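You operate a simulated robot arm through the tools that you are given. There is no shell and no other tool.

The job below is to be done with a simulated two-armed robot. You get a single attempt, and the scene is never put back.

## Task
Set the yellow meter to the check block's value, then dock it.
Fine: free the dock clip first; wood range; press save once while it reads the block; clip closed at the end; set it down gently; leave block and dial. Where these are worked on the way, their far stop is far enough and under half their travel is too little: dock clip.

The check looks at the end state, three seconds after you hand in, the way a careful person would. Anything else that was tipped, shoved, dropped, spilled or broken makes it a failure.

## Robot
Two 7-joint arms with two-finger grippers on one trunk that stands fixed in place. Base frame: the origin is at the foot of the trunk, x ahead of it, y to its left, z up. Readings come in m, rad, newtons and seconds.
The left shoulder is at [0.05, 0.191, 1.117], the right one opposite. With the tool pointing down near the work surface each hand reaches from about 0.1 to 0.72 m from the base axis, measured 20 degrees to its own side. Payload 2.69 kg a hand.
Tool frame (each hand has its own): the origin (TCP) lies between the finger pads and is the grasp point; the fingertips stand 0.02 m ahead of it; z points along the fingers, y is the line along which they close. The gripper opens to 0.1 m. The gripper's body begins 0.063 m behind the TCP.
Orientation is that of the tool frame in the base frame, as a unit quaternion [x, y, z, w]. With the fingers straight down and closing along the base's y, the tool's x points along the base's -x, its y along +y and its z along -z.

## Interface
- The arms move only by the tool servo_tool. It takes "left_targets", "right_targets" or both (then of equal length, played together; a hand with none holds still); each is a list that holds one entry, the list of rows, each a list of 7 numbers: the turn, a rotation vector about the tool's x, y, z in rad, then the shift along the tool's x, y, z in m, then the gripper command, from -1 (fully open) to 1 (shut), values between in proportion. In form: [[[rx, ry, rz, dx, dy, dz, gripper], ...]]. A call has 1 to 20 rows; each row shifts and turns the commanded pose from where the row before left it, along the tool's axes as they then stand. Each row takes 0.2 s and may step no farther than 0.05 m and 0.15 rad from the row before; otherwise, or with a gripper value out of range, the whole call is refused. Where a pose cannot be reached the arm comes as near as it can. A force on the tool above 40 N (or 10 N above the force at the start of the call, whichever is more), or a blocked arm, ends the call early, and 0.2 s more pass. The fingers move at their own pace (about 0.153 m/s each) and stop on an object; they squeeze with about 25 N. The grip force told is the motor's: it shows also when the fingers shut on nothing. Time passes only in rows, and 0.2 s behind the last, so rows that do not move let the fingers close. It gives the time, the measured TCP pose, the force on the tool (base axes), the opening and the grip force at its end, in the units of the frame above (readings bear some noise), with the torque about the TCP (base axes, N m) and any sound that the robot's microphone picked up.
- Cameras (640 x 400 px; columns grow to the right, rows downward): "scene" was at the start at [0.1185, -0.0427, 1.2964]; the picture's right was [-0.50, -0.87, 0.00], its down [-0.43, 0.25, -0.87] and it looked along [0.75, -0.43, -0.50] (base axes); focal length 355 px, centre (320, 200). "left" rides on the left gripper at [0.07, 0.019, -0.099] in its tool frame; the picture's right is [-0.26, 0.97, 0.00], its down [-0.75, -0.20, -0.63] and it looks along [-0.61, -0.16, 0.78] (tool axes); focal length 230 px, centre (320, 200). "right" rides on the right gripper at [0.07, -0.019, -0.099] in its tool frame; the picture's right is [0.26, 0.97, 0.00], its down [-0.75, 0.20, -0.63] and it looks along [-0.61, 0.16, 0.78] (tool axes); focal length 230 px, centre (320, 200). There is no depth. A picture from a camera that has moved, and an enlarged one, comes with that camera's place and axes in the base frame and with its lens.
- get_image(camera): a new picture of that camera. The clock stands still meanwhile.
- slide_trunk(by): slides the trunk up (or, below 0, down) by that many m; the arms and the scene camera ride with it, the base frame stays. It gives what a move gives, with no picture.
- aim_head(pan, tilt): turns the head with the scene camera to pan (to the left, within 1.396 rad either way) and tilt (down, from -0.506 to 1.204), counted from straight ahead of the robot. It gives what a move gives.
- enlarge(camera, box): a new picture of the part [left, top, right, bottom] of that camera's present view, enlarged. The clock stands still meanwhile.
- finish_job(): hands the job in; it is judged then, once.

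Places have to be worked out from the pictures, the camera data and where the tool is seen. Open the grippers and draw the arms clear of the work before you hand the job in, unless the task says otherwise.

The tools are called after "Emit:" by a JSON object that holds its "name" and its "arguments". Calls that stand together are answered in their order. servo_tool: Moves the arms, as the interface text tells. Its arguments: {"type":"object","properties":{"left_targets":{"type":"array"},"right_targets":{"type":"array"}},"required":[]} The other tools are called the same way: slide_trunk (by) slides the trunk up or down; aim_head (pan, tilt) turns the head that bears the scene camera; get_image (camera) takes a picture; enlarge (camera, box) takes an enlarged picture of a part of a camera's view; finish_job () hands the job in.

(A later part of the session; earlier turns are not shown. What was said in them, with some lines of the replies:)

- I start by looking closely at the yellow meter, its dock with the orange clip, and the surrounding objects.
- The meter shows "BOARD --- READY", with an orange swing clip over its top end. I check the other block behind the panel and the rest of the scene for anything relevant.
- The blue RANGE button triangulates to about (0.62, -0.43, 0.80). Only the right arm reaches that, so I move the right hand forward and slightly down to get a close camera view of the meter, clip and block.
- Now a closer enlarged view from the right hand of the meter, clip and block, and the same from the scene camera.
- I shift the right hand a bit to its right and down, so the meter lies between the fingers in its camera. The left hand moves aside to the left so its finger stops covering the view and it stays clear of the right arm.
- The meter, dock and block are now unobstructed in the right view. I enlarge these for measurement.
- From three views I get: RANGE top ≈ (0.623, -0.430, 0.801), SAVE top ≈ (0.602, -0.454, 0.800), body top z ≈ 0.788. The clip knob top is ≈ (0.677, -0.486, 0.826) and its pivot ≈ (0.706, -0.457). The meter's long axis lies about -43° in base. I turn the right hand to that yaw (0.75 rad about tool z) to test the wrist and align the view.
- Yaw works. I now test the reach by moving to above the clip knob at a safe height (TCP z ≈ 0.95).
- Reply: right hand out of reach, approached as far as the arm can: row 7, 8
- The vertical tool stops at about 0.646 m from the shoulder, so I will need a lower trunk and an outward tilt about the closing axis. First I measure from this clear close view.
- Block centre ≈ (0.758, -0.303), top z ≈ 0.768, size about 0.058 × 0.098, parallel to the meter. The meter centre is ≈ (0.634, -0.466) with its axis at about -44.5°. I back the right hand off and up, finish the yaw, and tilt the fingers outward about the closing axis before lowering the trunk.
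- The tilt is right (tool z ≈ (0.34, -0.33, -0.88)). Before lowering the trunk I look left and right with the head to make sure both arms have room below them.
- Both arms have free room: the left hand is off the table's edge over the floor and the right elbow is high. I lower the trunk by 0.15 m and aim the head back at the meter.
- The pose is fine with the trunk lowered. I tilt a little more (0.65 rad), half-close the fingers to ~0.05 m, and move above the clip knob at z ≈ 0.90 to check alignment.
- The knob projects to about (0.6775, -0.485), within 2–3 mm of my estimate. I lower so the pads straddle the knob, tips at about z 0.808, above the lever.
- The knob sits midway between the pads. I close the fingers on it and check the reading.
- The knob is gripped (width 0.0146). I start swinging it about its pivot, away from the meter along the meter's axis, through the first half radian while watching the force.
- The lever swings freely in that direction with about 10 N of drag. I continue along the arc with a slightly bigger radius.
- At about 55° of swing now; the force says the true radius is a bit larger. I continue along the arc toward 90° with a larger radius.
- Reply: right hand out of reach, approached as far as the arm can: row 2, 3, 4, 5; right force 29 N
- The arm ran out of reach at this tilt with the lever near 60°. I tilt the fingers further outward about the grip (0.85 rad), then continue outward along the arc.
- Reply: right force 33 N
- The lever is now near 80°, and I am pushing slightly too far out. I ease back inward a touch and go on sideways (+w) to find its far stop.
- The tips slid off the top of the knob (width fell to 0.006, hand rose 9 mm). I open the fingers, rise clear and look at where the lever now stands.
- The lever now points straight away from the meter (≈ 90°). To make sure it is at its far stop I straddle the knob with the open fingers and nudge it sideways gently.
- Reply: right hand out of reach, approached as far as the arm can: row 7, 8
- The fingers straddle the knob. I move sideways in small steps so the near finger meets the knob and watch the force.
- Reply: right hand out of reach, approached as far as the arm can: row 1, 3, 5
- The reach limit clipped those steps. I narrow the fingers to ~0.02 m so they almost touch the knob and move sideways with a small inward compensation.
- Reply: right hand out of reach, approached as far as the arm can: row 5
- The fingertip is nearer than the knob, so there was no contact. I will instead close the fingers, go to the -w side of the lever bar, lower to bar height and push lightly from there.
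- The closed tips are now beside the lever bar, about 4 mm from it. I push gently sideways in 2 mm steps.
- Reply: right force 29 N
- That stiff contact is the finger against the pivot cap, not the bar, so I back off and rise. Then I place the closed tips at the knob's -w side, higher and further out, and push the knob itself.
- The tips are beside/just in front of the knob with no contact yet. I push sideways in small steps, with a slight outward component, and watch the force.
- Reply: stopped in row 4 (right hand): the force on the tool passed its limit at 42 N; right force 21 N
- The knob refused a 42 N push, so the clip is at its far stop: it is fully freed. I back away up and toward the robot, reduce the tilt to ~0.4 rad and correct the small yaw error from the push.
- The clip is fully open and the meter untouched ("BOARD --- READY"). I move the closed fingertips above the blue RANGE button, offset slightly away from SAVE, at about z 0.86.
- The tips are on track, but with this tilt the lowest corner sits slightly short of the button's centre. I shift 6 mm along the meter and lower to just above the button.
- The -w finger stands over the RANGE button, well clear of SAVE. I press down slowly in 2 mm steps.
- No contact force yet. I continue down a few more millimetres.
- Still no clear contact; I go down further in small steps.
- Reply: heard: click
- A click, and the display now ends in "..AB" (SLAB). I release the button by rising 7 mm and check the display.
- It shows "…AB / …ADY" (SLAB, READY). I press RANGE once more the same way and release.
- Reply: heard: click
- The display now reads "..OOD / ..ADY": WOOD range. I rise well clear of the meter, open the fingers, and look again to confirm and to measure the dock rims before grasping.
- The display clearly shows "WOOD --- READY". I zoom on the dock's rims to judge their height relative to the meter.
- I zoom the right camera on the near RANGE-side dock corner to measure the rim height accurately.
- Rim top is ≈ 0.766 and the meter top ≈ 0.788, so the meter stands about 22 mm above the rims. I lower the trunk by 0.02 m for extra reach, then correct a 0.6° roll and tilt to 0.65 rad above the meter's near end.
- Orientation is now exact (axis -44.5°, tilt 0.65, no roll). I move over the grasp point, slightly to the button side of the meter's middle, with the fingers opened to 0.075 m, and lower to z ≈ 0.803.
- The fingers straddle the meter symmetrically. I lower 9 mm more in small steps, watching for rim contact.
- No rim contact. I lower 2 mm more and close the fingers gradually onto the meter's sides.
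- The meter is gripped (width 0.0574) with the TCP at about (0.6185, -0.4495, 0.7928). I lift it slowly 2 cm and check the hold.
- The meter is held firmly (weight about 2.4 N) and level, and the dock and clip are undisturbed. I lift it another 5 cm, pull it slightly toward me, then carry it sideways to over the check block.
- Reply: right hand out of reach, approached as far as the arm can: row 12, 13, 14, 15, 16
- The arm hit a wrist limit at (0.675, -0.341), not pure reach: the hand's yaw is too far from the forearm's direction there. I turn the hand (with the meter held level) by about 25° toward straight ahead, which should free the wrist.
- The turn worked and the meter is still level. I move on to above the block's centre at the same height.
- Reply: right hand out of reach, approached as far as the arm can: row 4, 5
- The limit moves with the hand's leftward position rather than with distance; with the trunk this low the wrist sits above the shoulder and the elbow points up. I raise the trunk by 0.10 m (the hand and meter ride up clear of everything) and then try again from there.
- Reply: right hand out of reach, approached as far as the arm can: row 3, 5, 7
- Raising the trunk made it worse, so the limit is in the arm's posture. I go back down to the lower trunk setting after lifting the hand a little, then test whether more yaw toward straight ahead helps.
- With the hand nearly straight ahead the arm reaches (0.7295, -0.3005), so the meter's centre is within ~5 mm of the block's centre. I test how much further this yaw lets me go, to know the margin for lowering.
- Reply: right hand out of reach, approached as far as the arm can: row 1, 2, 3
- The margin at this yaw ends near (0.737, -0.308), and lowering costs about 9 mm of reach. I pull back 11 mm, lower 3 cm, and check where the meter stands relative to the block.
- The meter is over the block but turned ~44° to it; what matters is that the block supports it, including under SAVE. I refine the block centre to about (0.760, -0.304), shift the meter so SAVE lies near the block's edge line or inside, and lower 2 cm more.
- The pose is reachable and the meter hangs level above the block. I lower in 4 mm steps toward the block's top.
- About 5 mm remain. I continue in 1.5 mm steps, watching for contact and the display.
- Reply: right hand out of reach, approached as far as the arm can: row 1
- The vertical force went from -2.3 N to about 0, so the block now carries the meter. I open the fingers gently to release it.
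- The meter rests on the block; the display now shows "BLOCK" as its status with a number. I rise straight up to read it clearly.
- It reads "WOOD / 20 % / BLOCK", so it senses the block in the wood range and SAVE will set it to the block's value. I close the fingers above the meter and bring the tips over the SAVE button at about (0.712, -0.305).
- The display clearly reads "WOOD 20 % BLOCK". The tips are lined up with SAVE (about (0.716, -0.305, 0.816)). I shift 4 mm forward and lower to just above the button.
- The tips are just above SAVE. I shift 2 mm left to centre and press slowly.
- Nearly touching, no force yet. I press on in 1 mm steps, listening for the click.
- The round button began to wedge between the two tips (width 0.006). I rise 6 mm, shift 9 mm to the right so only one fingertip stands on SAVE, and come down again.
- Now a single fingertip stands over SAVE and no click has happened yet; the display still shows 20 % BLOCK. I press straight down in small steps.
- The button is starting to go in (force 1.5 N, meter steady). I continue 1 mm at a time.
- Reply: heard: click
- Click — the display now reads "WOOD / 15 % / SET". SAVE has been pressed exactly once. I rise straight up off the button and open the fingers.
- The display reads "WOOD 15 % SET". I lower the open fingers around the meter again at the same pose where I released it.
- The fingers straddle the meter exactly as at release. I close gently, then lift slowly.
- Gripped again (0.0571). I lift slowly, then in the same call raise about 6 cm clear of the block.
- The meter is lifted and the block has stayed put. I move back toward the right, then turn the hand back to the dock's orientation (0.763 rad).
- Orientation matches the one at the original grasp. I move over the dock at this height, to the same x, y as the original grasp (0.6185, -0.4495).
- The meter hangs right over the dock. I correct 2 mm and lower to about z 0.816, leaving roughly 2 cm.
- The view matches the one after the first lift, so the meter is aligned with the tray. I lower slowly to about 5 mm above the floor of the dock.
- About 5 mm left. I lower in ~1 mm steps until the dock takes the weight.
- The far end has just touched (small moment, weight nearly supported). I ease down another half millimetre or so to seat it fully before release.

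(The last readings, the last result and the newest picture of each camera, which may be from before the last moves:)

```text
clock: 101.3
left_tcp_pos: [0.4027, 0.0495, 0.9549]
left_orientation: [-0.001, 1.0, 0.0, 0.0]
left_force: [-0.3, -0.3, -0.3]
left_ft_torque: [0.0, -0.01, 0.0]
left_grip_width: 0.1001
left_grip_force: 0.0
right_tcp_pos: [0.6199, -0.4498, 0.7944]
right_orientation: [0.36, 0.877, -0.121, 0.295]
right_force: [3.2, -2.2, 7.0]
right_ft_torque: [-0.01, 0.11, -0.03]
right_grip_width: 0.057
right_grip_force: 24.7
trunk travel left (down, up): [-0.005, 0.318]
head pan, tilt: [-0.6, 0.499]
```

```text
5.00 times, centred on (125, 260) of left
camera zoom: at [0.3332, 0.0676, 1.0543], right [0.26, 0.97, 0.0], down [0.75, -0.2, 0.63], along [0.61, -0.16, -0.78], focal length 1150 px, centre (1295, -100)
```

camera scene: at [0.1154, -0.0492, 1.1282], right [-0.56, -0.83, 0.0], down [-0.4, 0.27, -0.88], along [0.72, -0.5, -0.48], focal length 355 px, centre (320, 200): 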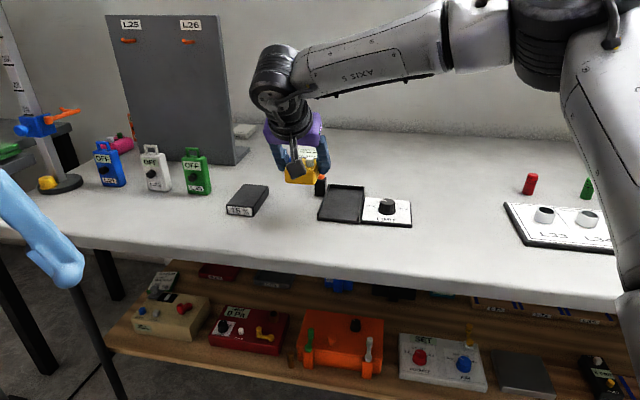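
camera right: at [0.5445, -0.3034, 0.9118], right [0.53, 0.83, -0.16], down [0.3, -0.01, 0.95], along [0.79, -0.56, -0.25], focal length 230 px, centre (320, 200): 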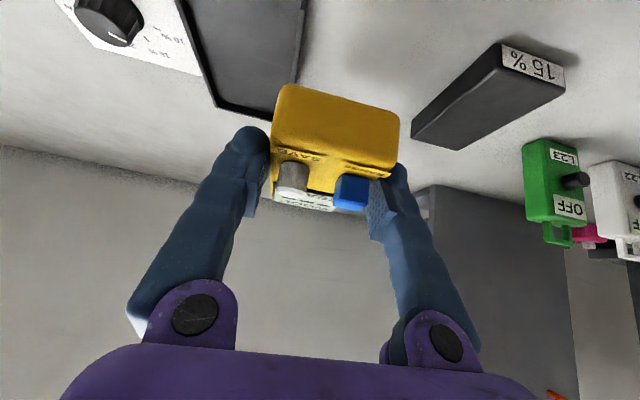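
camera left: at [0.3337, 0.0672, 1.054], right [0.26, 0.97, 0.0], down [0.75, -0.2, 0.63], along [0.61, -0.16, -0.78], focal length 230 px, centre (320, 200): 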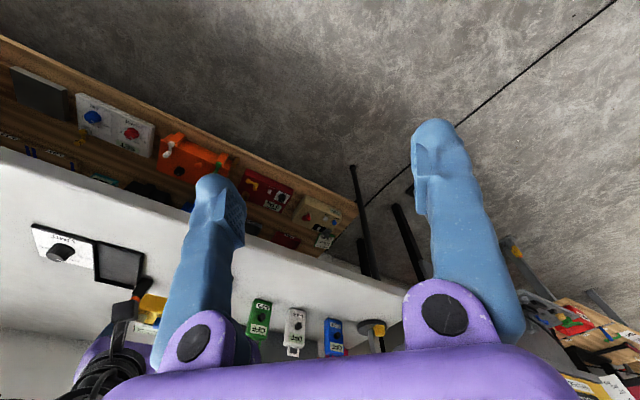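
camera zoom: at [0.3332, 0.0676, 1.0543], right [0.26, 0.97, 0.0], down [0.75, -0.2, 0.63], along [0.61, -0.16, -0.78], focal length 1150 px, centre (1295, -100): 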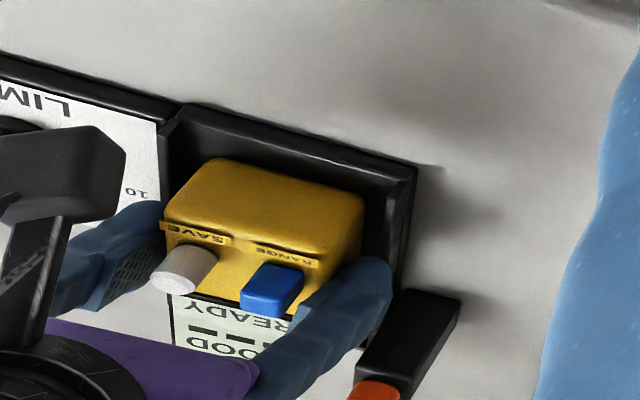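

It is seated (force +7 N, torque near zero) and looks the same as originally. I ease off half a millimetre and open the fingers gradually.

Emit:
{"name": "servo_tool", "arguments": {"right_targets": [[[0, 0, 0, -0.0003, 0, -0.0005, 1], [0, 0, 0, 0, 0, 0, 0.2], [0, 0, 0, 0, 0, 0, -0.08], [0, 0, 0, 0, 0, 0, -0.16], [0, 0, 0, 0, 0, 0, -0.25], [0, 0, 0, 0, 0, 0, -0.35], [0, 0, 0, 0, 0, 0, -0.5], [0, 0, 0, 0, 0, 0, -0.5]]]}}

Emit:
{"name": "enlarge", "arguments": {"camera": "scene", "box": [310, 170, 390, 240]}}

Emit:
{"name": "enlarge", "arguments": {"camera": "right", "box": [180, 40, 460, 240]}}

```text
clock: 103.1
left_tcp_pos: [0.403, 0.0481, 0.9552]
left_orientation: [-0.001, 1.0, 0.0, 0.0]
left_force: [1.0, -0.1, 0.3]
left_ft_torque: [-0.02, -0.03, -0.01]
left_grip_width: 0.1001
left_grip_force: 0.1
right_tcp_pos: [0.6208, -0.4504, 0.7933]
right_orientation: [0.36, 0.877, -0.121, 0.294]
right_force: [0.4, -0.3, 0.0]
right_ft_torque: [-0.03, -0.02, -0.04]
right_grip_width: 0.0748
right_grip_force: 0.2
trunk travel left (down, up): [-0.005, 0.318]
head pan, tilt: [-0.6, 0.499]
```

```text
5.71 times, centred on (350, 205) of scene
camera zoom: at [0.1151, -0.0491, 1.1282], right [-0.56, -0.83, 0.0], down [-0.4, 0.27, -0.88], along [0.72, -0.5, -0.48], focal length 2026 px, centre (149, 171)
```

zoom: 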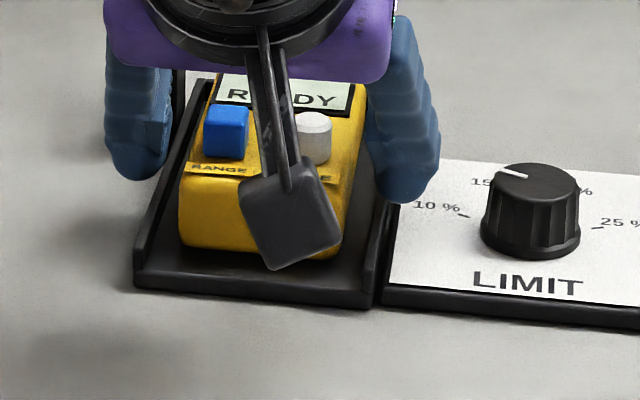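

```text
2.00 times, centred on (320, 140) of right
camera zoom: at [0.5251, -0.3819, 0.8299], right [0.53, 0.83, -0.16], down [0.3, -0.01, 0.95], along [0.79, -0.56, -0.25], focal length 460 px, centre (320, 320)
```

zoom: 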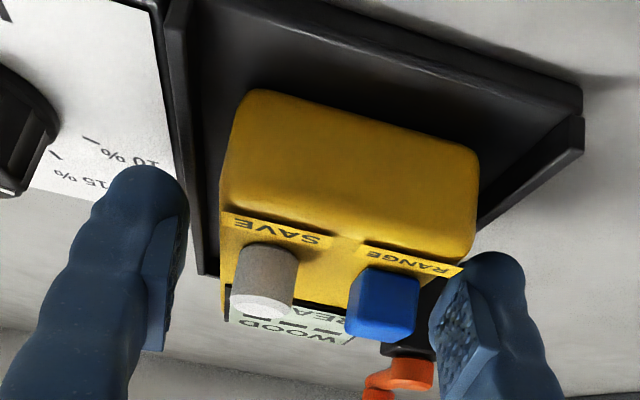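

Released with no force. I rise straight up and draw back a little to inspect the docked meter.

Emit:
{"name": "servo_tool", "arguments": {"right_targets": [[[0, 0, 0, -0.003, 0, -0.004, -0.5], [0, 0, 0, -0.006, 0, -0.008, -0.5], [0, 0, 0, -0.006, 0, -0.008, -0.5], [0, 0, 0, -0.006, 0, -0.008, -0.5], [0, 0, 0, -0.006, 0, -0.008, -0.5], [0, 0, 0, -0.006, 0, -0.008, -0.5], [0, 0, 0, 0.0133, 0, -0.01, -0.5], [0, 0, 0, 0.0133, 0, -0.01, -0.5], [0, 0, 0, 0, 0, 0, -0.5]]]}}

Emit:
{"name": "enlarge", "arguments": {"camera": "scene", "box": [300, 140, 400, 240]}}

Emit:
{"name": "get_image", "arguments": {"camera": "right"}}

Emit:
{"name": "enlarge", "arguments": {"camera": "left", "box": [60, 220, 180, 320]}}

```text
clock: 105.1
left_tcp_pos: [0.4044, 0.0491, 0.954]
left_orientation: [-0.001, 1.0, 0.0, 0.0]
left_force: [0.6, -0.2, 0.0]
left_ft_torque: [0.03, 0.0, -0.01]
left_grip_width: 0.1
left_grip_force: 0.1
right_tcp_pos: [0.5953, -0.4256, 0.8491]
right_orientation: [0.36, 0.877, -0.12, 0.294]
right_force: [0.3, 0.0, -1.1]
right_ft_torque: [0.0, -0.01, -0.01]
right_grip_width: 0.075
right_grip_force: 0.0
trunk travel left (down, up): [-0.005, 0.318]
head pan, tilt: [-0.6, 0.499]
```

```text
4.00 times, centred on (350, 190) of scene
camera zoom: at [0.1151, -0.049, 1.1282], right [-0.56, -0.83, 0.0], down [-0.4, 0.27, -0.88], along [0.72, -0.5, -0.48], focal length 1418 px, centre (200, 240)
```

zoom: 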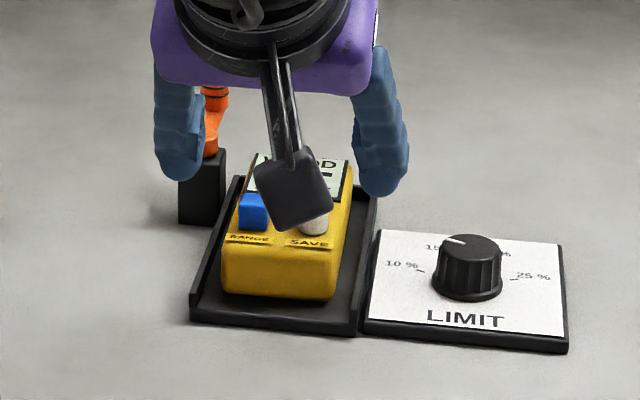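

```text
taken
camera right: at [0.5003, -0.3578, 0.8843], right [0.53, 0.83, -0.16], down [0.3, -0.01, 0.95], along [0.79, -0.56, -0.25], focal length 230 px, centre (320, 200)
```

right: 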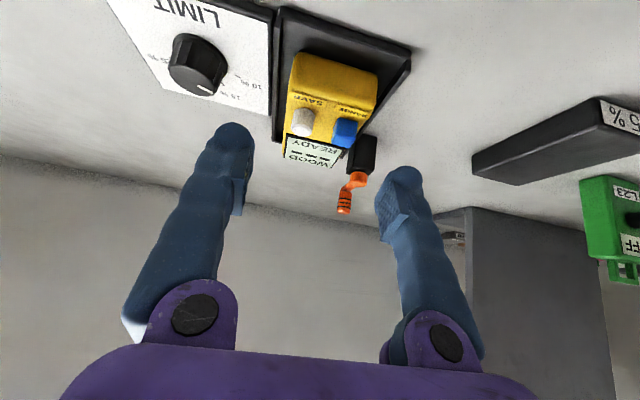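

```text
4.00 times, centred on (120, 270) of left
camera zoom: at [0.3335, 0.0673, 1.0541], right [0.26, 0.97, 0.0], down [0.75, -0.2, 0.63], along [0.61, -0.16, -0.78], focal length 920 px, centre (1120, -80)
```

zoom: 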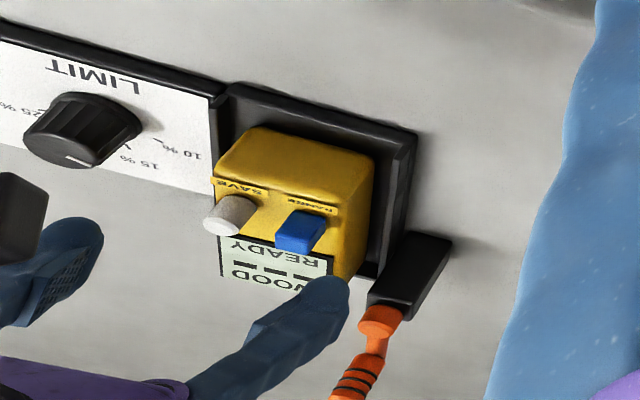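

The meter sits in the dock exactly as before. Now I close the clip: I tilt to 0.85 rad again, half-open the fingers and move out to straddle the knob so the outer (+w) finger can push it back toward the meter.

Emit:
{"name": "servo_tool", "arguments": {"right_targets": [[[0, -0.1, 0, 0, 0, 0, -0.3], [0, -0.1, 0, 0, 0, 0, 0], [0, 0, 0, -0.0159, 0.007, 0.0153, 0], [0, 0, 0, -0.0159, 0.007, 0.0153, 0], [0, 0, 0, -0.0159, 0.007, 0.0153, 0], [0, 0, 0, -0.0159, 0.007, 0.0153, 0], [0, 0, 0, -0.0159, 0.007, 0.0153, 0], [0, 0, 0, -0.0159, 0.007, 0.0153, 0], [0, 0, 0, 0, 0, 0, 0]]]}}

Emit:
{"name": "enlarge", "arguments": {"camera": "right", "box": [200, 0, 440, 240]}}

Emit:
{"name": "enlarge", "arguments": {"camera": "scene", "box": [280, 100, 400, 230]}}

```text
clock: 107.1
left_tcp_pos: [0.4033, 0.0491, 0.9545]
left_orientation: [0.0, 1.0, 0.0, 0.0]
left_force: [-0.4, 0.7, -0.2]
left_ft_torque: [0.0, -0.03, -0.02]
left_grip_width: 0.1001
left_grip_force: 0.1
right_tcp_pos: [0.7187, -0.4892, 0.8581]
right_orientation: [0.346, 0.843, -0.157, 0.38]
right_force: [-0.2, 0.0, 0.4]
right_ft_torque: [0.0, 0.0, -0.02]
right_grip_width: 0.0498
right_grip_force: 0.0
trunk travel left (down, up): [-0.005, 0.318]
head pan, tilt: [-0.6, 0.499]
```

```text
1.67 times, centred on (320, 120) of right
camera zoom: at [0.6205, -0.4172, 0.8704], right [0.56, 0.81, -0.19], down [0.16, 0.13, 0.98], along [0.81, -0.58, -0.06], focal length 384 px, centre (320, 333)
```

zoom: 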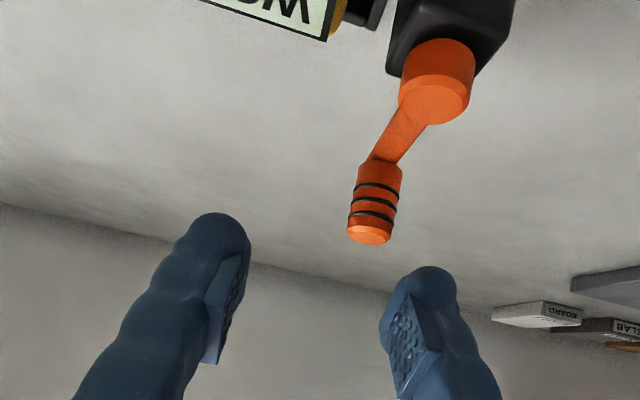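

```text
3.08 times, centred on (340, 165) of scene
camera zoom: at [0.1151, -0.0491, 1.1282], right [-0.56, -0.83, 0.0], down [-0.4, 0.27, -0.88], along [0.72, -0.5, -0.48], focal length 1091 px, centre (258, 308)
```

zoom: 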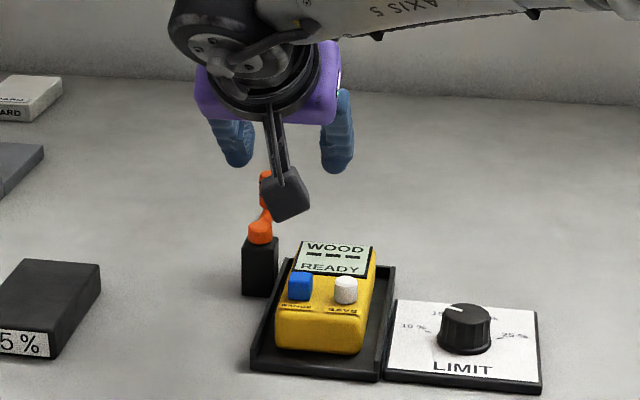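

The knob is between the fingers but close to the outer one. I open a little wider (0.06 m) and lower to z ≈ 0.829.

Emit:
{"name": "servo_tool", "arguments": {"right_targets": [[[0, 0, 0, 0, 0.001, 0, -0.25], [0, 0, 0, 0.0073, 0, 0.0064, -0.25], [0, 0, 0, 0.0073, 0, 0.0064, -0.25], [0, 0, 0, 0.0073, 0, 0.0064, -0.25], [0, 0, 0, 0, 0, 0, -0.25]]]}}

Emit:
{"name": "enlarge", "arguments": {"camera": "right", "box": [200, 0, 440, 240]}}

Emit:
{"name": "enlarge", "arguments": {"camera": "scene", "box": [280, 100, 400, 230]}}

```text
clock: 108.3
left_tcp_pos: [0.4037, 0.0479, 0.9546]
left_orientation: [-0.001, 1.0, 0.0, 0.0]
left_force: [-0.4, -0.6, -0.8]
left_ft_torque: [-0.01, -0.04, 0.0]
left_grip_width: 0.1
left_grip_force: 0.0
right_tcp_pos: [0.7201, -0.4891, 0.8299]
right_orientation: [0.346, 0.843, -0.156, 0.381]
right_force: [0.7, 0.2, 0.1]
right_ft_torque: [-0.04, 0.0, -0.03]
right_grip_width: 0.0622
right_grip_force: 0.1
trunk travel left (down, up): [-0.005, 0.318]
head pan, tilt: [-0.6, 0.499]
```

```text
1.67 times, centred on (320, 120) of right
camera zoom: at [0.6216, -0.4162, 0.8425], right [0.56, 0.81, -0.19], down [0.16, 0.13, 0.98], along [0.81, -0.58, -0.06], focal length 384 px, centre (320, 333)
```

zoom: 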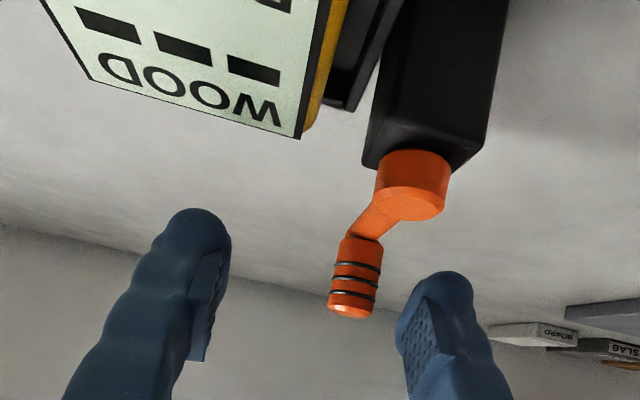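

```text
3.08 times, centred on (340, 165) of scene
camera zoom: at [0.1151, -0.0491, 1.1282], right [-0.56, -0.83, 0.0], down [-0.4, 0.27, -0.88], along [0.72, -0.5, -0.48], focal length 1091 px, centre (258, 308)
```

zoom: 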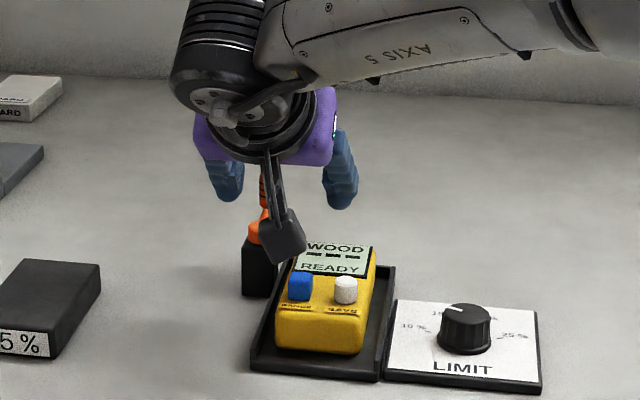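

Good straddle with no contact. I push sideways (-w) with the outer finger in 5 mm steps.

Emit:
{"name": "servo_tool", "arguments": {"right_targets": [[[0, 0, 0, 0, -0.005, 0, -0.25], [0, 0, 0, 0, -0.005, 0, -0.25], [0, 0, 0, 0, -0.005, 0, -0.25], [0, 0, 0, 0.0007, -0.005, -0.0007, -0.25]]]}}

Emit:
{"name": "enlarge", "arguments": {"camera": "right", "box": [200, 0, 440, 240]}}

```text
clock: 109.3
left_tcp_pos: [0.4037, 0.0479, 0.9558]
left_orientation: [-0.001, 1.0, 0.0, -0.001]
left_force: [-0.5, -0.3, -0.2]
left_ft_torque: [-0.03, 0.01, 0.02]
left_grip_width: 0.0998
left_grip_force: 0.1
right_tcp_pos: [0.7061, -0.5012, 0.8308]
right_orientation: [0.346, 0.843, -0.157, 0.381]
right_force: [0.5, 0.4, 1.3]
right_ft_torque: [0.02, -0.05, 0.03]
right_grip_width: 0.0631
right_grip_force: 0.4
trunk travel left (down, up): [-0.005, 0.318]
head pan, tilt: [-0.6, 0.499]
```

```text
1.67 times, centred on (320, 120) of right
camera zoom: at [0.6072, -0.43, 0.843], right [0.56, 0.81, -0.19], down [0.16, 0.13, 0.98], along [0.81, -0.58, -0.06], focal length 384 px, centre (320, 333)
```

zoom: 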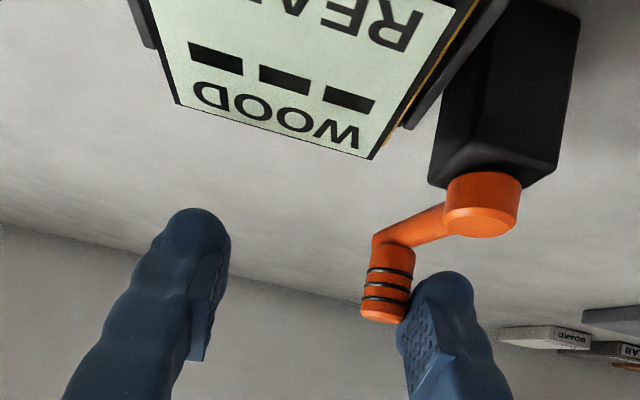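

The lever is coming along with almost no resistance. I continue.

Emit:
{"name": "servo_tool", "arguments": {"right_targets": [[[0, 0, 0, 0.0007, -0.005, -0.0008, -0.25], [0, 0, 0, 0.0013, -0.005, -0.0015, -0.25], [0, 0, 0, 0.0013, -0.005, -0.0015, -0.25], [0, 0, 0, 0.002, -0.004, -0.0023, -0.25]]]}}

Emit:
{"name": "enlarge", "arguments": {"camera": "right", "box": [200, 0, 440, 240]}}

Emit:
{"name": "enlarge", "arguments": {"camera": "scene", "box": [280, 100, 400, 230]}}

```text
clock: 110.3
left_tcp_pos: [0.4038, 0.0478, 0.9539]
left_orientation: [-0.001, 1.0, 0.0, -0.001]
left_force: [0.5, -0.1, 0.4]
left_ft_torque: [0.01, -0.02, -0.01]
left_grip_width: 0.1003
left_grip_force: 0.1
right_tcp_pos: [0.6858, -0.5087, 0.8313]
right_orientation: [0.346, 0.843, -0.157, 0.381]
right_force: [-0.5, -0.2, 0.2]
right_ft_torque: [0.02, -0.01, 0.0]
right_grip_width: 0.0628
right_grip_force: 0.1
trunk travel left (down, up): [-0.005, 0.318]
head pan, tilt: [-0.6, 0.499]
```

```text
1.67 times, centred on (320, 120) of right
camera zoom: at [0.5877, -0.4373, 0.8429], right [0.56, 0.81, -0.19], down [0.16, 0.13, 0.98], along [0.81, -0.58, -0.06], focal length 384 px, centre (320, 333)
```

zoom: 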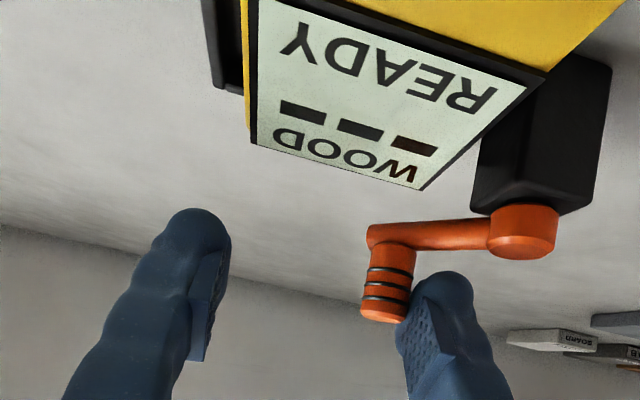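

```text
3.08 times, centred on (340, 165) of scene
camera zoom: at [0.1151, -0.049, 1.1282], right [-0.56, -0.83, 0.0], down [-0.4, 0.27, -0.88], along [0.72, -0.5, -0.48], focal length 1091 px, centre (258, 308)
```

zoom: 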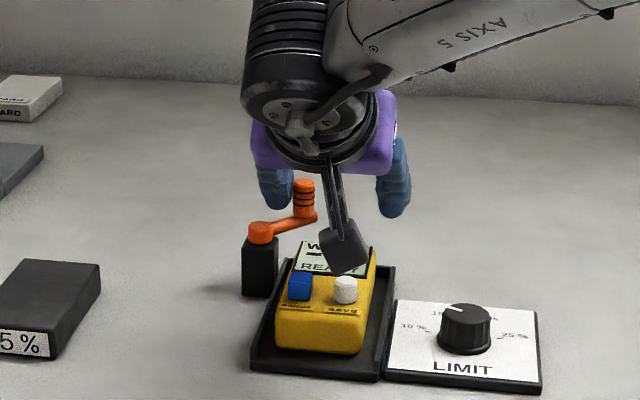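

The lever is about halfway back (≈ 50°). I keep pushing with a growing inward component.

Emit:
{"name": "servo_tool", "arguments": {"right_targets": [[[0, 0, 0, 0.002, -0.004, -0.0023, -0.25], [0, 0, 0, 0.002, -0.004, -0.0023, -0.25], [0, 0, 0, 0.002, -0.003, -0.0023, -0.25], [0, 0, 0, 0.002, -0.0015, -0.0023, -0.25]]]}}

Emit:
{"name": "enlarge", "arguments": {"camera": "right", "box": [200, 0, 440, 240]}}

Emit:
{"name": "enlarge", "arguments": {"camera": "scene", "box": [280, 100, 400, 230]}}

```text
clock: 111.3
left_tcp_pos: [0.4033, 0.0474, 0.9551]
left_orientation: [-0.001, 1.0, 0.0, 0.0]
left_force: [-0.5, -0.3, 0.2]
left_ft_torque: [0.02, 0.0, 0.01]
left_grip_width: 0.1
left_grip_force: 0.1
right_tcp_pos: [0.6698, -0.5093, 0.8295]
right_orientation: [0.346, 0.843, -0.158, 0.38]
right_force: [0.4, 0.6, -0.2]
right_ft_torque: [0.0, 0.0, 0.0]
right_grip_width: 0.0628
right_grip_force: 0.9
trunk travel left (down, up): [-0.005, 0.318]
head pan, tilt: [-0.6, 0.499]
```

```text
1.67 times, centred on (320, 120) of right
camera zoom: at [0.5706, -0.4382, 0.8424], right [0.56, 0.81, -0.19], down [0.16, 0.13, 0.98], along [0.81, -0.58, -0.06], focal length 384 px, centre (320, 333)
```

zoom: 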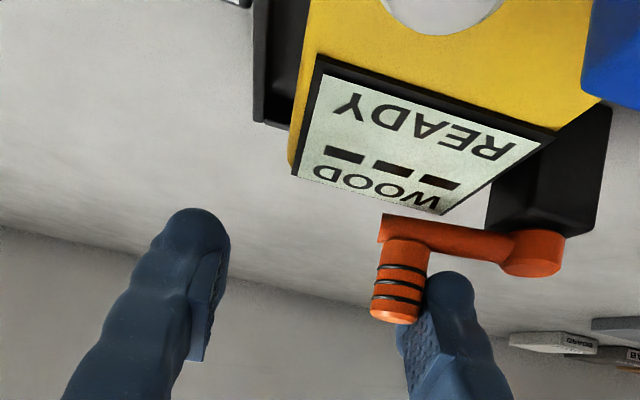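

```text
3.08 times, centred on (340, 165) of scene
camera zoom: at [0.1151, -0.0489, 1.1282], right [-0.56, -0.83, 0.0], down [-0.4, 0.27, -0.88], along [0.72, -0.5, -0.48], focal length 1091 px, centre (258, 308)
```

zoom: 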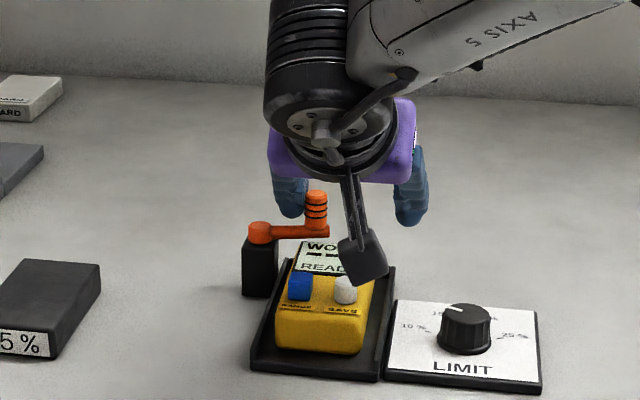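

The lever is now within about 18° of closed. I centre the hand on the knob and pinch it to draw it the last bit home.

Emit:
{"name": "servo_tool", "arguments": {"right_targets": [[[0, 0, 0, 0, 0.008, 0, -0.25], [0, 0, 0, 0, 0.008, 0, -0.25], [0, 0, 0, 0, 0.008, 0, -0.25], [0, 0, 0, 0, 0, 0, -0.25]]]}}

Emit:
{"name": "enlarge", "arguments": {"camera": "right", "box": [200, 0, 440, 240]}}

```text
clock: 112.3
left_tcp_pos: [0.4025, 0.0474, 0.9562]
left_orientation: [-0.001, 1.0, 0.0, 0.001]
left_force: [0.3, -0.1, 0.0]
left_ft_torque: [0.0, -0.02, -0.01]
left_grip_width: 0.0998
left_grip_force: 0.0
right_tcp_pos: [0.6857, -0.4917, 0.8308]
right_orientation: [0.346, 0.843, -0.158, 0.381]
right_force: [-0.7, 0.1, 0.1]
right_ft_torque: [-0.02, 0.0, -0.01]
right_grip_width: 0.0627
right_grip_force: 0.0
trunk travel left (down, up): [-0.005, 0.318]
head pan, tilt: [-0.6, 0.499]
```

```text
1.67 times, centred on (320, 120) of right
camera zoom: at [0.5875, -0.4201, 0.8423], right [0.56, 0.81, -0.19], down [0.16, 0.13, 0.98], along [0.81, -0.58, -0.06], focal length 384 px, centre (320, 333)
```

zoom: 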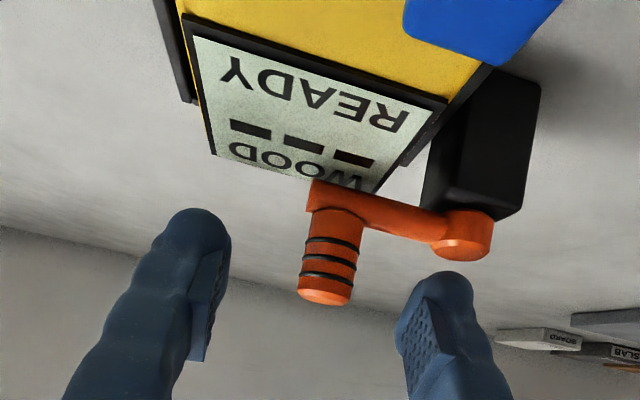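

The knob is a few millimetres off-centre toward the outer finger; I shift 4 mm and close on it.

Emit:
{"name": "servo_tool", "arguments": {"right_targets": [[[0, 0, 0, 0, 0.0035, 0, -0.1], [0, 0, 0, 0, 0, 0, 0.2], [0, 0, 0, 0, 0, 0, 0.5], [0, 0, 0, 0, 0, 0, 1], [0, 0, 0, 0, 0, 0, 1]]]}}

Emit:
{"name": "enlarge", "arguments": {"camera": "right", "box": [200, 0, 440, 240]}}

```text
clock: 113.5
left_tcp_pos: [0.403, 0.0475, 0.9561]
left_orientation: [0.0, 1.0, 0.002, 0.001]
left_force: [-0.4, 0.2, -0.5]
left_ft_torque: [0.0, -0.01, 0.0]
left_grip_width: 0.0999
left_grip_force: 0.1
right_tcp_pos: [0.6862, -0.4941, 0.8282]
right_orientation: [0.349, 0.842, -0.159, 0.38]
right_force: [-14.1, -21.2, -0.4]
right_ft_torque: [-0.12, 0.21, 0.22]
right_grip_width: 0.0061
right_grip_force: 32.6
trunk travel left (down, up): [-0.005, 0.318]
head pan, tilt: [-0.6, 0.499]
```

```text
1.67 times, centred on (320, 120) of right
camera zoom: at [0.5882, -0.4216, 0.8411], right [0.56, 0.8, -0.2], down [0.16, 0.13, 0.98], along [0.81, -0.58, -0.06], focal length 384 px, centre (320, 333)
```

zoom: 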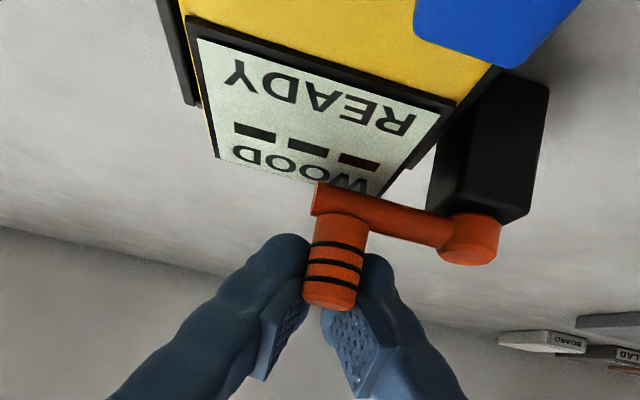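

The fingertips slipped around the knob's far side (width 0.006) and seem to have squeezed it inward. I check the scene view for where the lever is now.

Emit:
{"name": "enlarge", "arguments": {"camera": "scene", "box": [300, 140, 380, 220]}}

Emit:
{"name": "enlarge", "arguments": {"camera": "left", "box": [60, 220, 180, 320]}}

```text
5.00 times, centred on (340, 180) of scene
camera zoom: at [0.1142, -0.0506, 1.1282], right [-0.56, -0.83, 0.0], down [-0.39, 0.27, -0.88], along [0.73, -0.49, -0.48], focal length 1773 px, centre (220, 300)
```

zoom: 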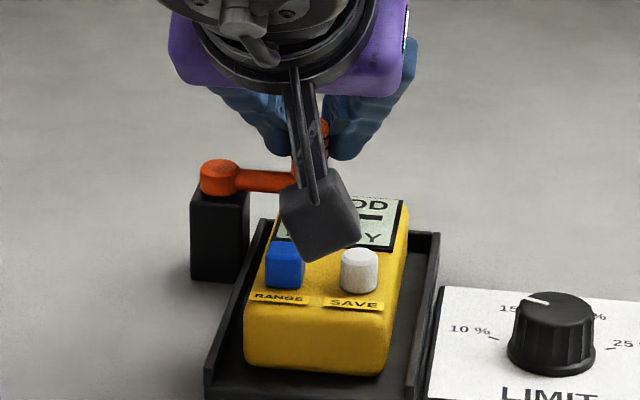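

```text
4.00 times, centred on (120, 270) of left
camera zoom: at [0.3327, 0.0659, 1.0546], right [0.26, 0.97, 0.0], down [0.75, -0.2, 0.63], along [0.61, -0.16, -0.78], focal length 920 px, centre (1120, -80)
```

zoom: 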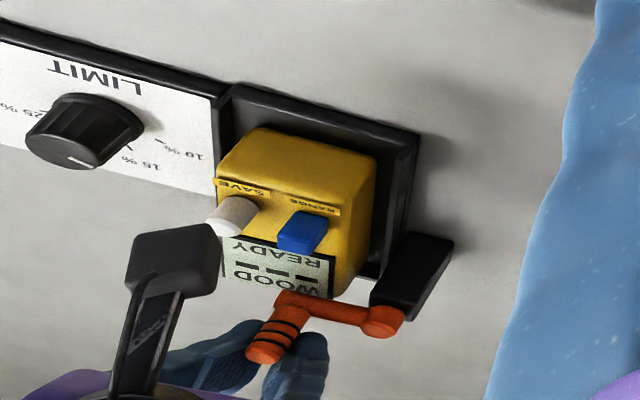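

The lever already lies nearly closed over the meter's top end, and the fingertips are behind the knob. I relax the sideways force and pull inward in small steps until it meets the closed stop.

Emit:
{"name": "servo_tool", "arguments": {"right_targets": [[[0, 0, 0, 0, -0.002, 0, 1], [0, 0, 0, 0, -0.002, 0, 1], [0, 0, 0, 0.0013, 0, -0.0015, 1], [0, 0, 0, 0.0013, 0, -0.0015, 1]]]}}

Emit:
{"name": "enlarge", "arguments": {"camera": "right", "box": [200, 0, 440, 240]}}

Emit:
{"name": "enlarge", "arguments": {"camera": "left", "box": [60, 220, 180, 320]}}

```text
clock: 114.5
left_tcp_pos: [0.4067, 0.0477, 0.9541]
left_orientation: [-0.001, 1.0, 0.002, -0.003]
left_force: [0.3, 1.2, -0.8]
left_ft_torque: [0.0, -0.01, -0.04]
left_grip_width: 0.1004
left_grip_force: 0.1
right_tcp_pos: [0.6869, -0.4932, 0.8293]
right_orientation: [0.347, 0.842, -0.157, 0.382]
right_force: [21.7, -9.9, -11.4]
right_ft_torque: [-0.06, -0.23, -0.08]
right_grip_width: 0.006
right_grip_force: 33.8
trunk travel left (down, up): [-0.005, 0.318]
head pan, tilt: [-0.6, 0.499]
stopped in row 4 (right hand): the force on the tool passed its limit at 42 N (the readings are from after the stop); the commanded pose is now the measured one
```

```text
1.67 times, centred on (320, 120) of right
camera zoom: at [0.5875, -0.4218, 0.8406], right [0.56, 0.81, -0.19], down [0.16, 0.13, 0.98], along [0.81, -0.58, -0.05], focal length 384 px, centre (320, 333)
```

zoom: 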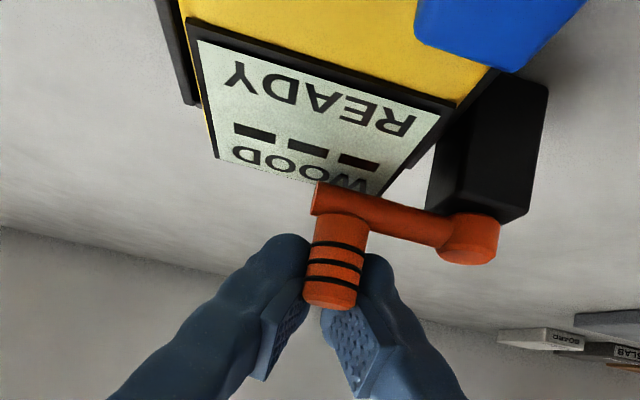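

```text
4.00 times, centred on (120, 270) of left
camera zoom: at [0.3359, 0.0664, 1.0531], right [0.26, 0.97, 0.0], down [0.75, -0.2, 0.63], along [0.61, -0.16, -0.78], focal length 920 px, centre (1120, -80)
```

zoom: 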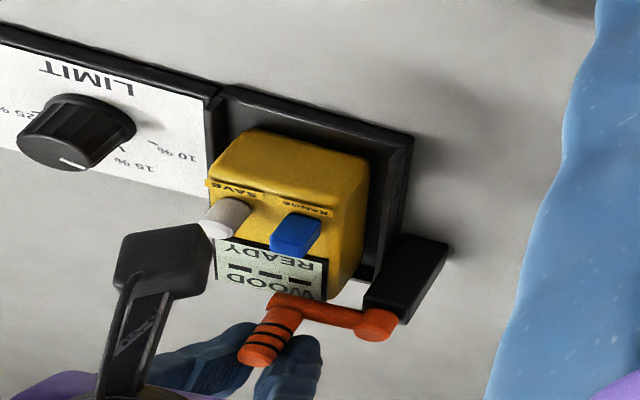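

The pull met a solid stop at 42 N and the lever lies where it was at the start (knob offset to pivot matches the original within ~2°). I relax the pull, open the fingers and rise straight up.

Emit:
{"name": "servo_tool", "arguments": {"right_targets": [[[0, 0, 0, -0.0013, 0, 0.0015, 1], [0, 0, 0, -0.001, 0, 0.0011, 0.6], [0, 0, 0, 0, 0, 0, 0.2], [0, 0, 0, 0, 0, 0, 0], [0, 0, 0, -0.0075, 0, -0.0066, 0], [0, 0, 0, -0.0075, 0, -0.0066, 0], [0, 0, 0, -0.0075, 0, -0.0066, 0], [0, 0, 0, -0.0075, 0, -0.0066, 0], [0, 0, 0, -0.0075, 0, -0.0066, 0], [0, 0, 0, 0, 0, 0, 0]]]}}

Emit:
{"name": "enlarge", "arguments": {"camera": "scene", "box": [300, 130, 390, 230]}}

Emit:
{"name": "enlarge", "arguments": {"camera": "left", "box": [60, 220, 180, 320]}}

```text
clock: 116.7
left_tcp_pos: [0.4032, 0.0481, 0.9549]
left_orientation: [-0.001, 1.0, 0.0, -0.001]
left_force: [-0.4, 0.2, 0.2]
left_ft_torque: [-0.03, 0.0, 0.0]
left_grip_width: 0.0999
left_grip_force: 0.0
right_tcp_pos: [0.6856, -0.4927, 0.8828]
right_orientation: [0.347, 0.842, -0.157, 0.383]
right_force: [-0.1, 0.1, 0.0]
right_ft_torque: [-0.02, 0.0, -0.01]
right_grip_width: 0.0499
right_grip_force: 0.1
trunk travel left (down, up): [-0.005, 0.318]
head pan, tilt: [-0.6, 0.499]
```

```text
4.00 times, centred on (345, 180) of scene
camera zoom: at [0.1151, -0.049, 1.1282], right [-0.56, -0.83, 0.0], down [-0.4, 0.27, -0.88], along [0.72, -0.5, -0.48], focal length 1418 px, centre (220, 280)
```

zoom: 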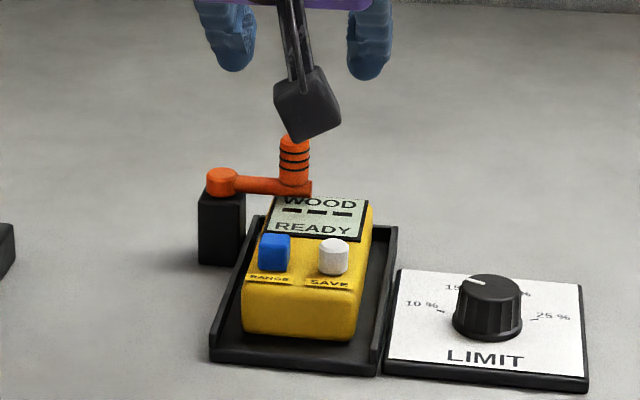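

```text
4.00 times, centred on (120, 270) of left
camera zoom: at [0.3335, 0.0673, 1.0541], right [0.26, 0.97, 0.0], down [0.75, -0.2, 0.63], along [0.61, -0.16, -0.78], focal length 920 px, centre (1120, -80)
```

zoom: 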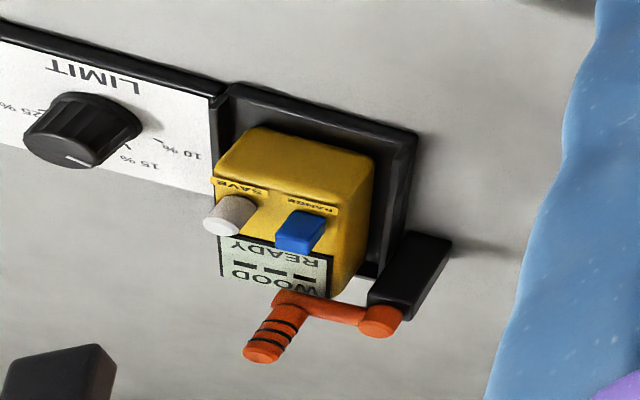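

The clip lies over the meter's top end as at the start. I back the right hand away up and toward the robot and level it, so I can check the clip from the same viewpoint as my first close-ups.

Emit:
{"name": "servo_tool", "arguments": {"right_targets": [[[0, 0, 0, 0.0042, 0, -0.0229, 0], [0, 0, 0, 0.0042, 0, -0.0229, 0], [0, 0, 0, 0.0042, 0, -0.0229, 0], [0, 0, 0, 0.0042, 0, -0.0229, -0.5], [0, 0, 0, 0.0042, 0, -0.0229, -1], [0, 0.14, 0, 0, 0, -0.005, -1], [0, 0.14, 0, 0, 0, -0.005, -1], [0, 0.14, 0, 0, 0, -0.005, -1], [0, 0.14, 0, 0, 0, -0.005, -1], [0, 0.14, 0, 0, 0, -0.005, -1], [0, 0.14, 0, 0, 0, -0.005, -1], [0, 0, 0, 0, 0, 0, -1]]]}}

Emit:
{"name": "slide_trunk", "arguments": {"by": 0.17}}

Emit:
{"name": "get_image", "arguments": {"camera": "right"}}

Emit:
{"name": "get_image", "arguments": {"camera": "scene"}}

```text
clock: 119.3
left_tcp_pos: [0.4036, 0.0484, 0.9557]
left_orientation: [0.0, 1.0, 0.0, 0.0]
left_force: [0.8, -0.2, 0.2]
left_ft_torque: [0.0, 0.02, -0.02]
left_grip_width: 0.1
left_grip_force: 0.1
right_tcp_pos: [0.6047, -0.4143, 0.9687]
right_orientation: [0.381, 0.925, -0.001, 0.005]
right_force: [0.3, 0.7, -0.2]
right_ft_torque: [-0.03, 0.01, -0.01]
right_grip_width: 0.1001
right_grip_force: 0.0
trunk travel left (down, up): [-0.005, 0.318]
head pan, tilt: [-0.6, 0.499]
```

```text
clock: 121.2
left_tcp_pos: [0.404, 0.0491, 1.1248]
left_orientation: [-0.001, 1.0, -0.001, 0.001]
left_force: [-0.3, 0.0, 0.4]
left_ft_torque: [0.02, 0.01, -0.01]
left_grip_width: 0.0998
left_grip_force: 0.0
right_tcp_pos: [0.6048, -0.4134, 1.1367]
right_orientation: [0.381, 0.925, -0.002, 0.007]
right_force: [0.1, -0.5, 0.3]
right_ft_torque: [-0.01, 0.02, 0.0]
right_grip_width: 0.0999
right_grip_force: 0.1
trunk travel left (down, up): [-0.175, 0.148]
head pan, tilt: [-0.6, 0.499]
```

```text
taken
camera right: at [0.5415, -0.3769, 1.2344], right [0.5, 0.87, 0.0], down [0.67, -0.38, 0.64], along [0.55, -0.32, -0.77], focal length 230 px, centre (320, 200)
```

right: 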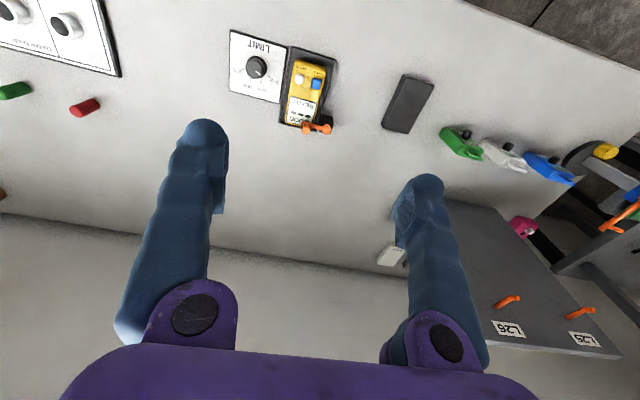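

```text
taken
camera scene: at [0.1153, -0.0491, 1.2981], right [-0.56, -0.83, 0.0], down [-0.4, 0.27, -0.88], along [0.72, -0.5, -0.48], focal length 355 px, centre (320, 200)
```

scene: 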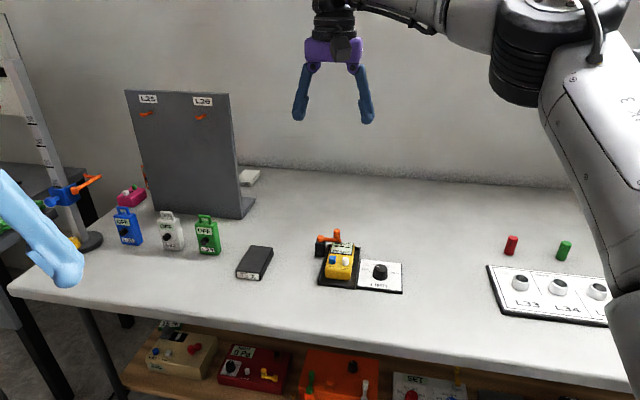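

All looks in order. I aim the head back to its original direction so I can compare exactly with my first close-ups of the clip, meter and block.

Emit:
{"name": "aim_head", "arguments": {"pan": -0.522, "tilt": 0.52}}

Emit:
{"name": "enlarge", "arguments": {"camera": "scene", "box": [335, 215, 400, 290]}}

Emit:
{"name": "enlarge", "arguments": {"camera": "scene", "box": [250, 225, 310, 275]}}

Emit:
{"name": "get_image", "arguments": {"camera": "scene"}}

```text
clock: 121.9
left_tcp_pos: [0.4035, 0.0479, 1.1245]
left_orientation: [-0.001, 1.0, 0.0, -0.001]
left_force: [-0.2, 0.0, 0.5]
left_ft_torque: [-0.01, -0.03, 0.02]
left_grip_width: 0.1001
left_grip_force: 0.0
right_tcp_pos: [0.6043, -0.4134, 1.1369]
right_orientation: [0.38, 0.925, -0.001, 0.007]
right_force: [0.1, 0.2, 0.1]
right_ft_torque: [0.02, 0.0, 0.0]
right_grip_width: 0.0999
right_grip_force: 0.0
trunk travel left (down, up): [-0.175, 0.148]
head pan, tilt: [-0.522, 0.52]
```

```text
5.33 times, centred on (368, 252) of scene
camera zoom: at [0.1184, -0.0428, 1.2963], right [-0.5, -0.87, 0.0], down [-0.43, 0.25, -0.87], along [0.75, -0.43, -0.5], focal length 1891 px, centre (67, -80)
```

zoom: 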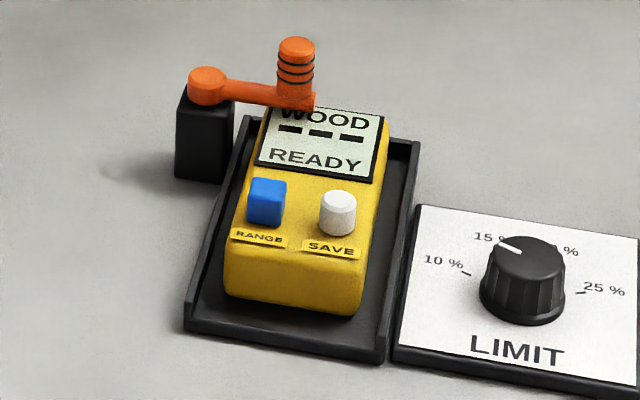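

```text
8.00 times, centred on (280, 250) of scene
camera zoom: at [0.1184, -0.0428, 1.2963], right [-0.5, -0.87, 0.0], down [-0.43, 0.25, -0.87], along [0.75, -0.43, -0.5], focal length 2837 px, centre (640, -200)
```

zoom: 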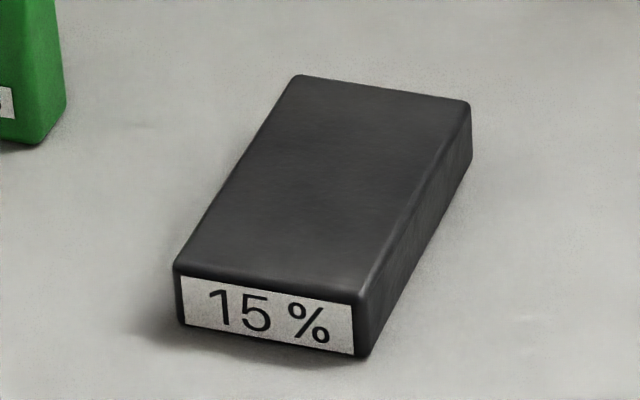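

```text
taken
camera scene: at [0.1184, -0.0428, 1.2963], right [-0.5, -0.87, 0.0], down [-0.43, 0.25, -0.87], along [0.75, -0.43, -0.5], focal length 355 px, centre (320, 200)
```

scene: 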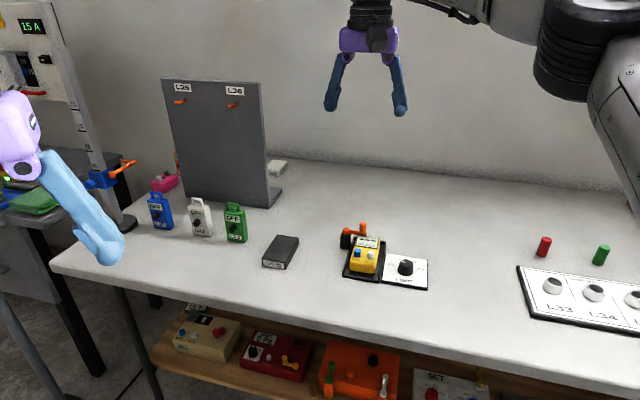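

Clip, meter, block and dial all coincide with the original picture (only a uniform half-pixel shift), with the meter in WOOD and the clip closed. Both grippers are open; I draw the right arm back clear of the work.

Emit:
{"name": "servo_tool", "arguments": {"right_targets": [[[0, 0, 0, 0.024, -0.0219, 0, -1], [0, 0, 0, 0.024, -0.0219, 0, -1], [0, 0, 0, 0.024, -0.0219, 0, -1], [0, 0, 0, 0.024, -0.0219, 0, -1], [0, 0, 0, 0.024, -0.0219, 0, -1], [0, 0, 0, 0.024, -0.0219, 0, -1], [0, 0, 0, 0.024, -0.0219, 0, -1], [0, 0, 0, 0.024, -0.0219, 0, -1], [0, 0, 0, 0, 0, 0, -1]]]}}

Emit:
{"name": "get_image", "arguments": {"camera": "scene"}}

Emit:
{"name": "enlarge", "arguments": {"camera": "scene", "box": [320, 210, 440, 300]}}

```text
clock: 123.9
left_tcp_pos: [0.403, 0.0478, 1.126]
left_orientation: [0.0, 1.0, -0.001, 0.0]
left_force: [0.0, -0.2, -0.2]
left_ft_torque: [0.01, 0.01, 0.0]
left_grip_width: 0.1001
left_grip_force: 0.1
right_tcp_pos: [0.3442, -0.4036, 1.1325]
right_orientation: [0.381, 0.925, -0.003, 0.006]
right_force: [-0.2, 0.9, 0.0]
right_ft_torque: [-0.01, 0.0, -0.01]
right_grip_width: 0.0999
right_grip_force: 0.1
trunk travel left (down, up): [-0.175, 0.148]
head pan, tilt: [-0.522, 0.52]
```

```text
taken
camera scene: at [0.1187, -0.0426, 1.2963], right [-0.5, -0.87, 0.0], down [-0.43, 0.25, -0.87], along [0.75, -0.43, -0.5], focal length 355 px, centre (320, 200)
```

scene: 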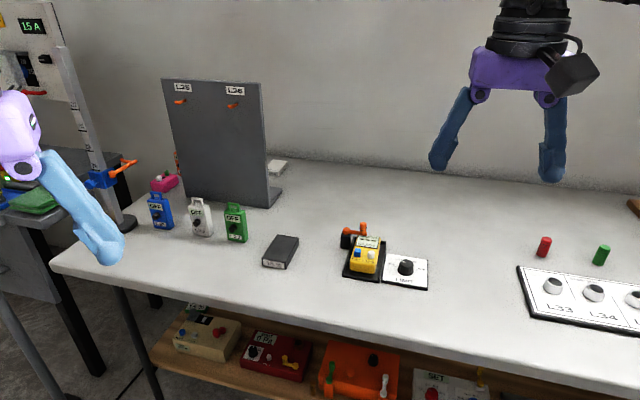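

```text
4.44 times, centred on (380, 255) of scene
camera zoom: at [0.1187, -0.0426, 1.2963], right [-0.5, -0.87, 0.0], down [-0.43, 0.25, -0.87], along [0.75, -0.43, -0.5], focal length 1576 px, centre (53, -44)
```

zoom: 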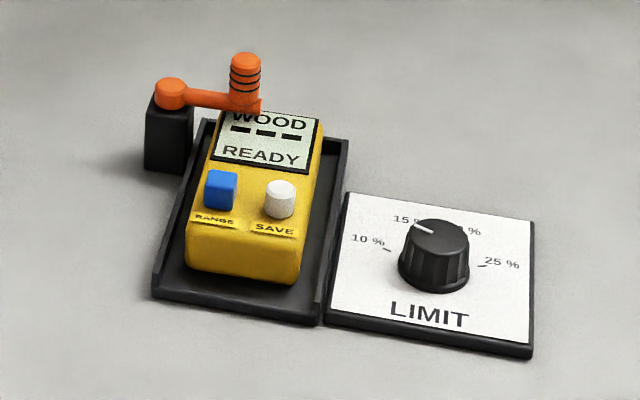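

The final view shows the meter docked in WOOD, the clip closed, and the block, dial and everything else unmoved. Both hands are open and clear, so I hand the job in.

Emit:
{"name": "finish_job", "arguments": {}}

```text
The job is handed in.
```

The yellow meter is set to the check block's 15 % in the wood range and is back in its dock with the clip closed. I've handed the job in; the check hasn't reported a result yet.

- **Clip:** I opened it first, all the way to its far stop. At the end I closed it until it met a solid stop, and it now sits where it was at the start.
- **Range:** two presses of RANGE took the meter from BOARD through SLAB to WOOD.
- **Setting:** on the block the meter read 20 %. I pressed SAVE once, and it changed to "WOOD 15 % SET". Back in the dock it shows "WOOD --- READY".
- **On the block:** the arm couldn't reach far enough to line the meter up with the block, so it lay turned about 45° on top. It still read the block and stayed steady while I pressed SAVE.
- **Setting down:** I lowered it into the dock in steps of a millimetre or less until it was seated, pressing down with about 7 N before easing off and letting go.
- **Everything else:** the block, the LIMIT dial and the other items look unmoved compared with the first pictures. Both hands are open and clear of the work.
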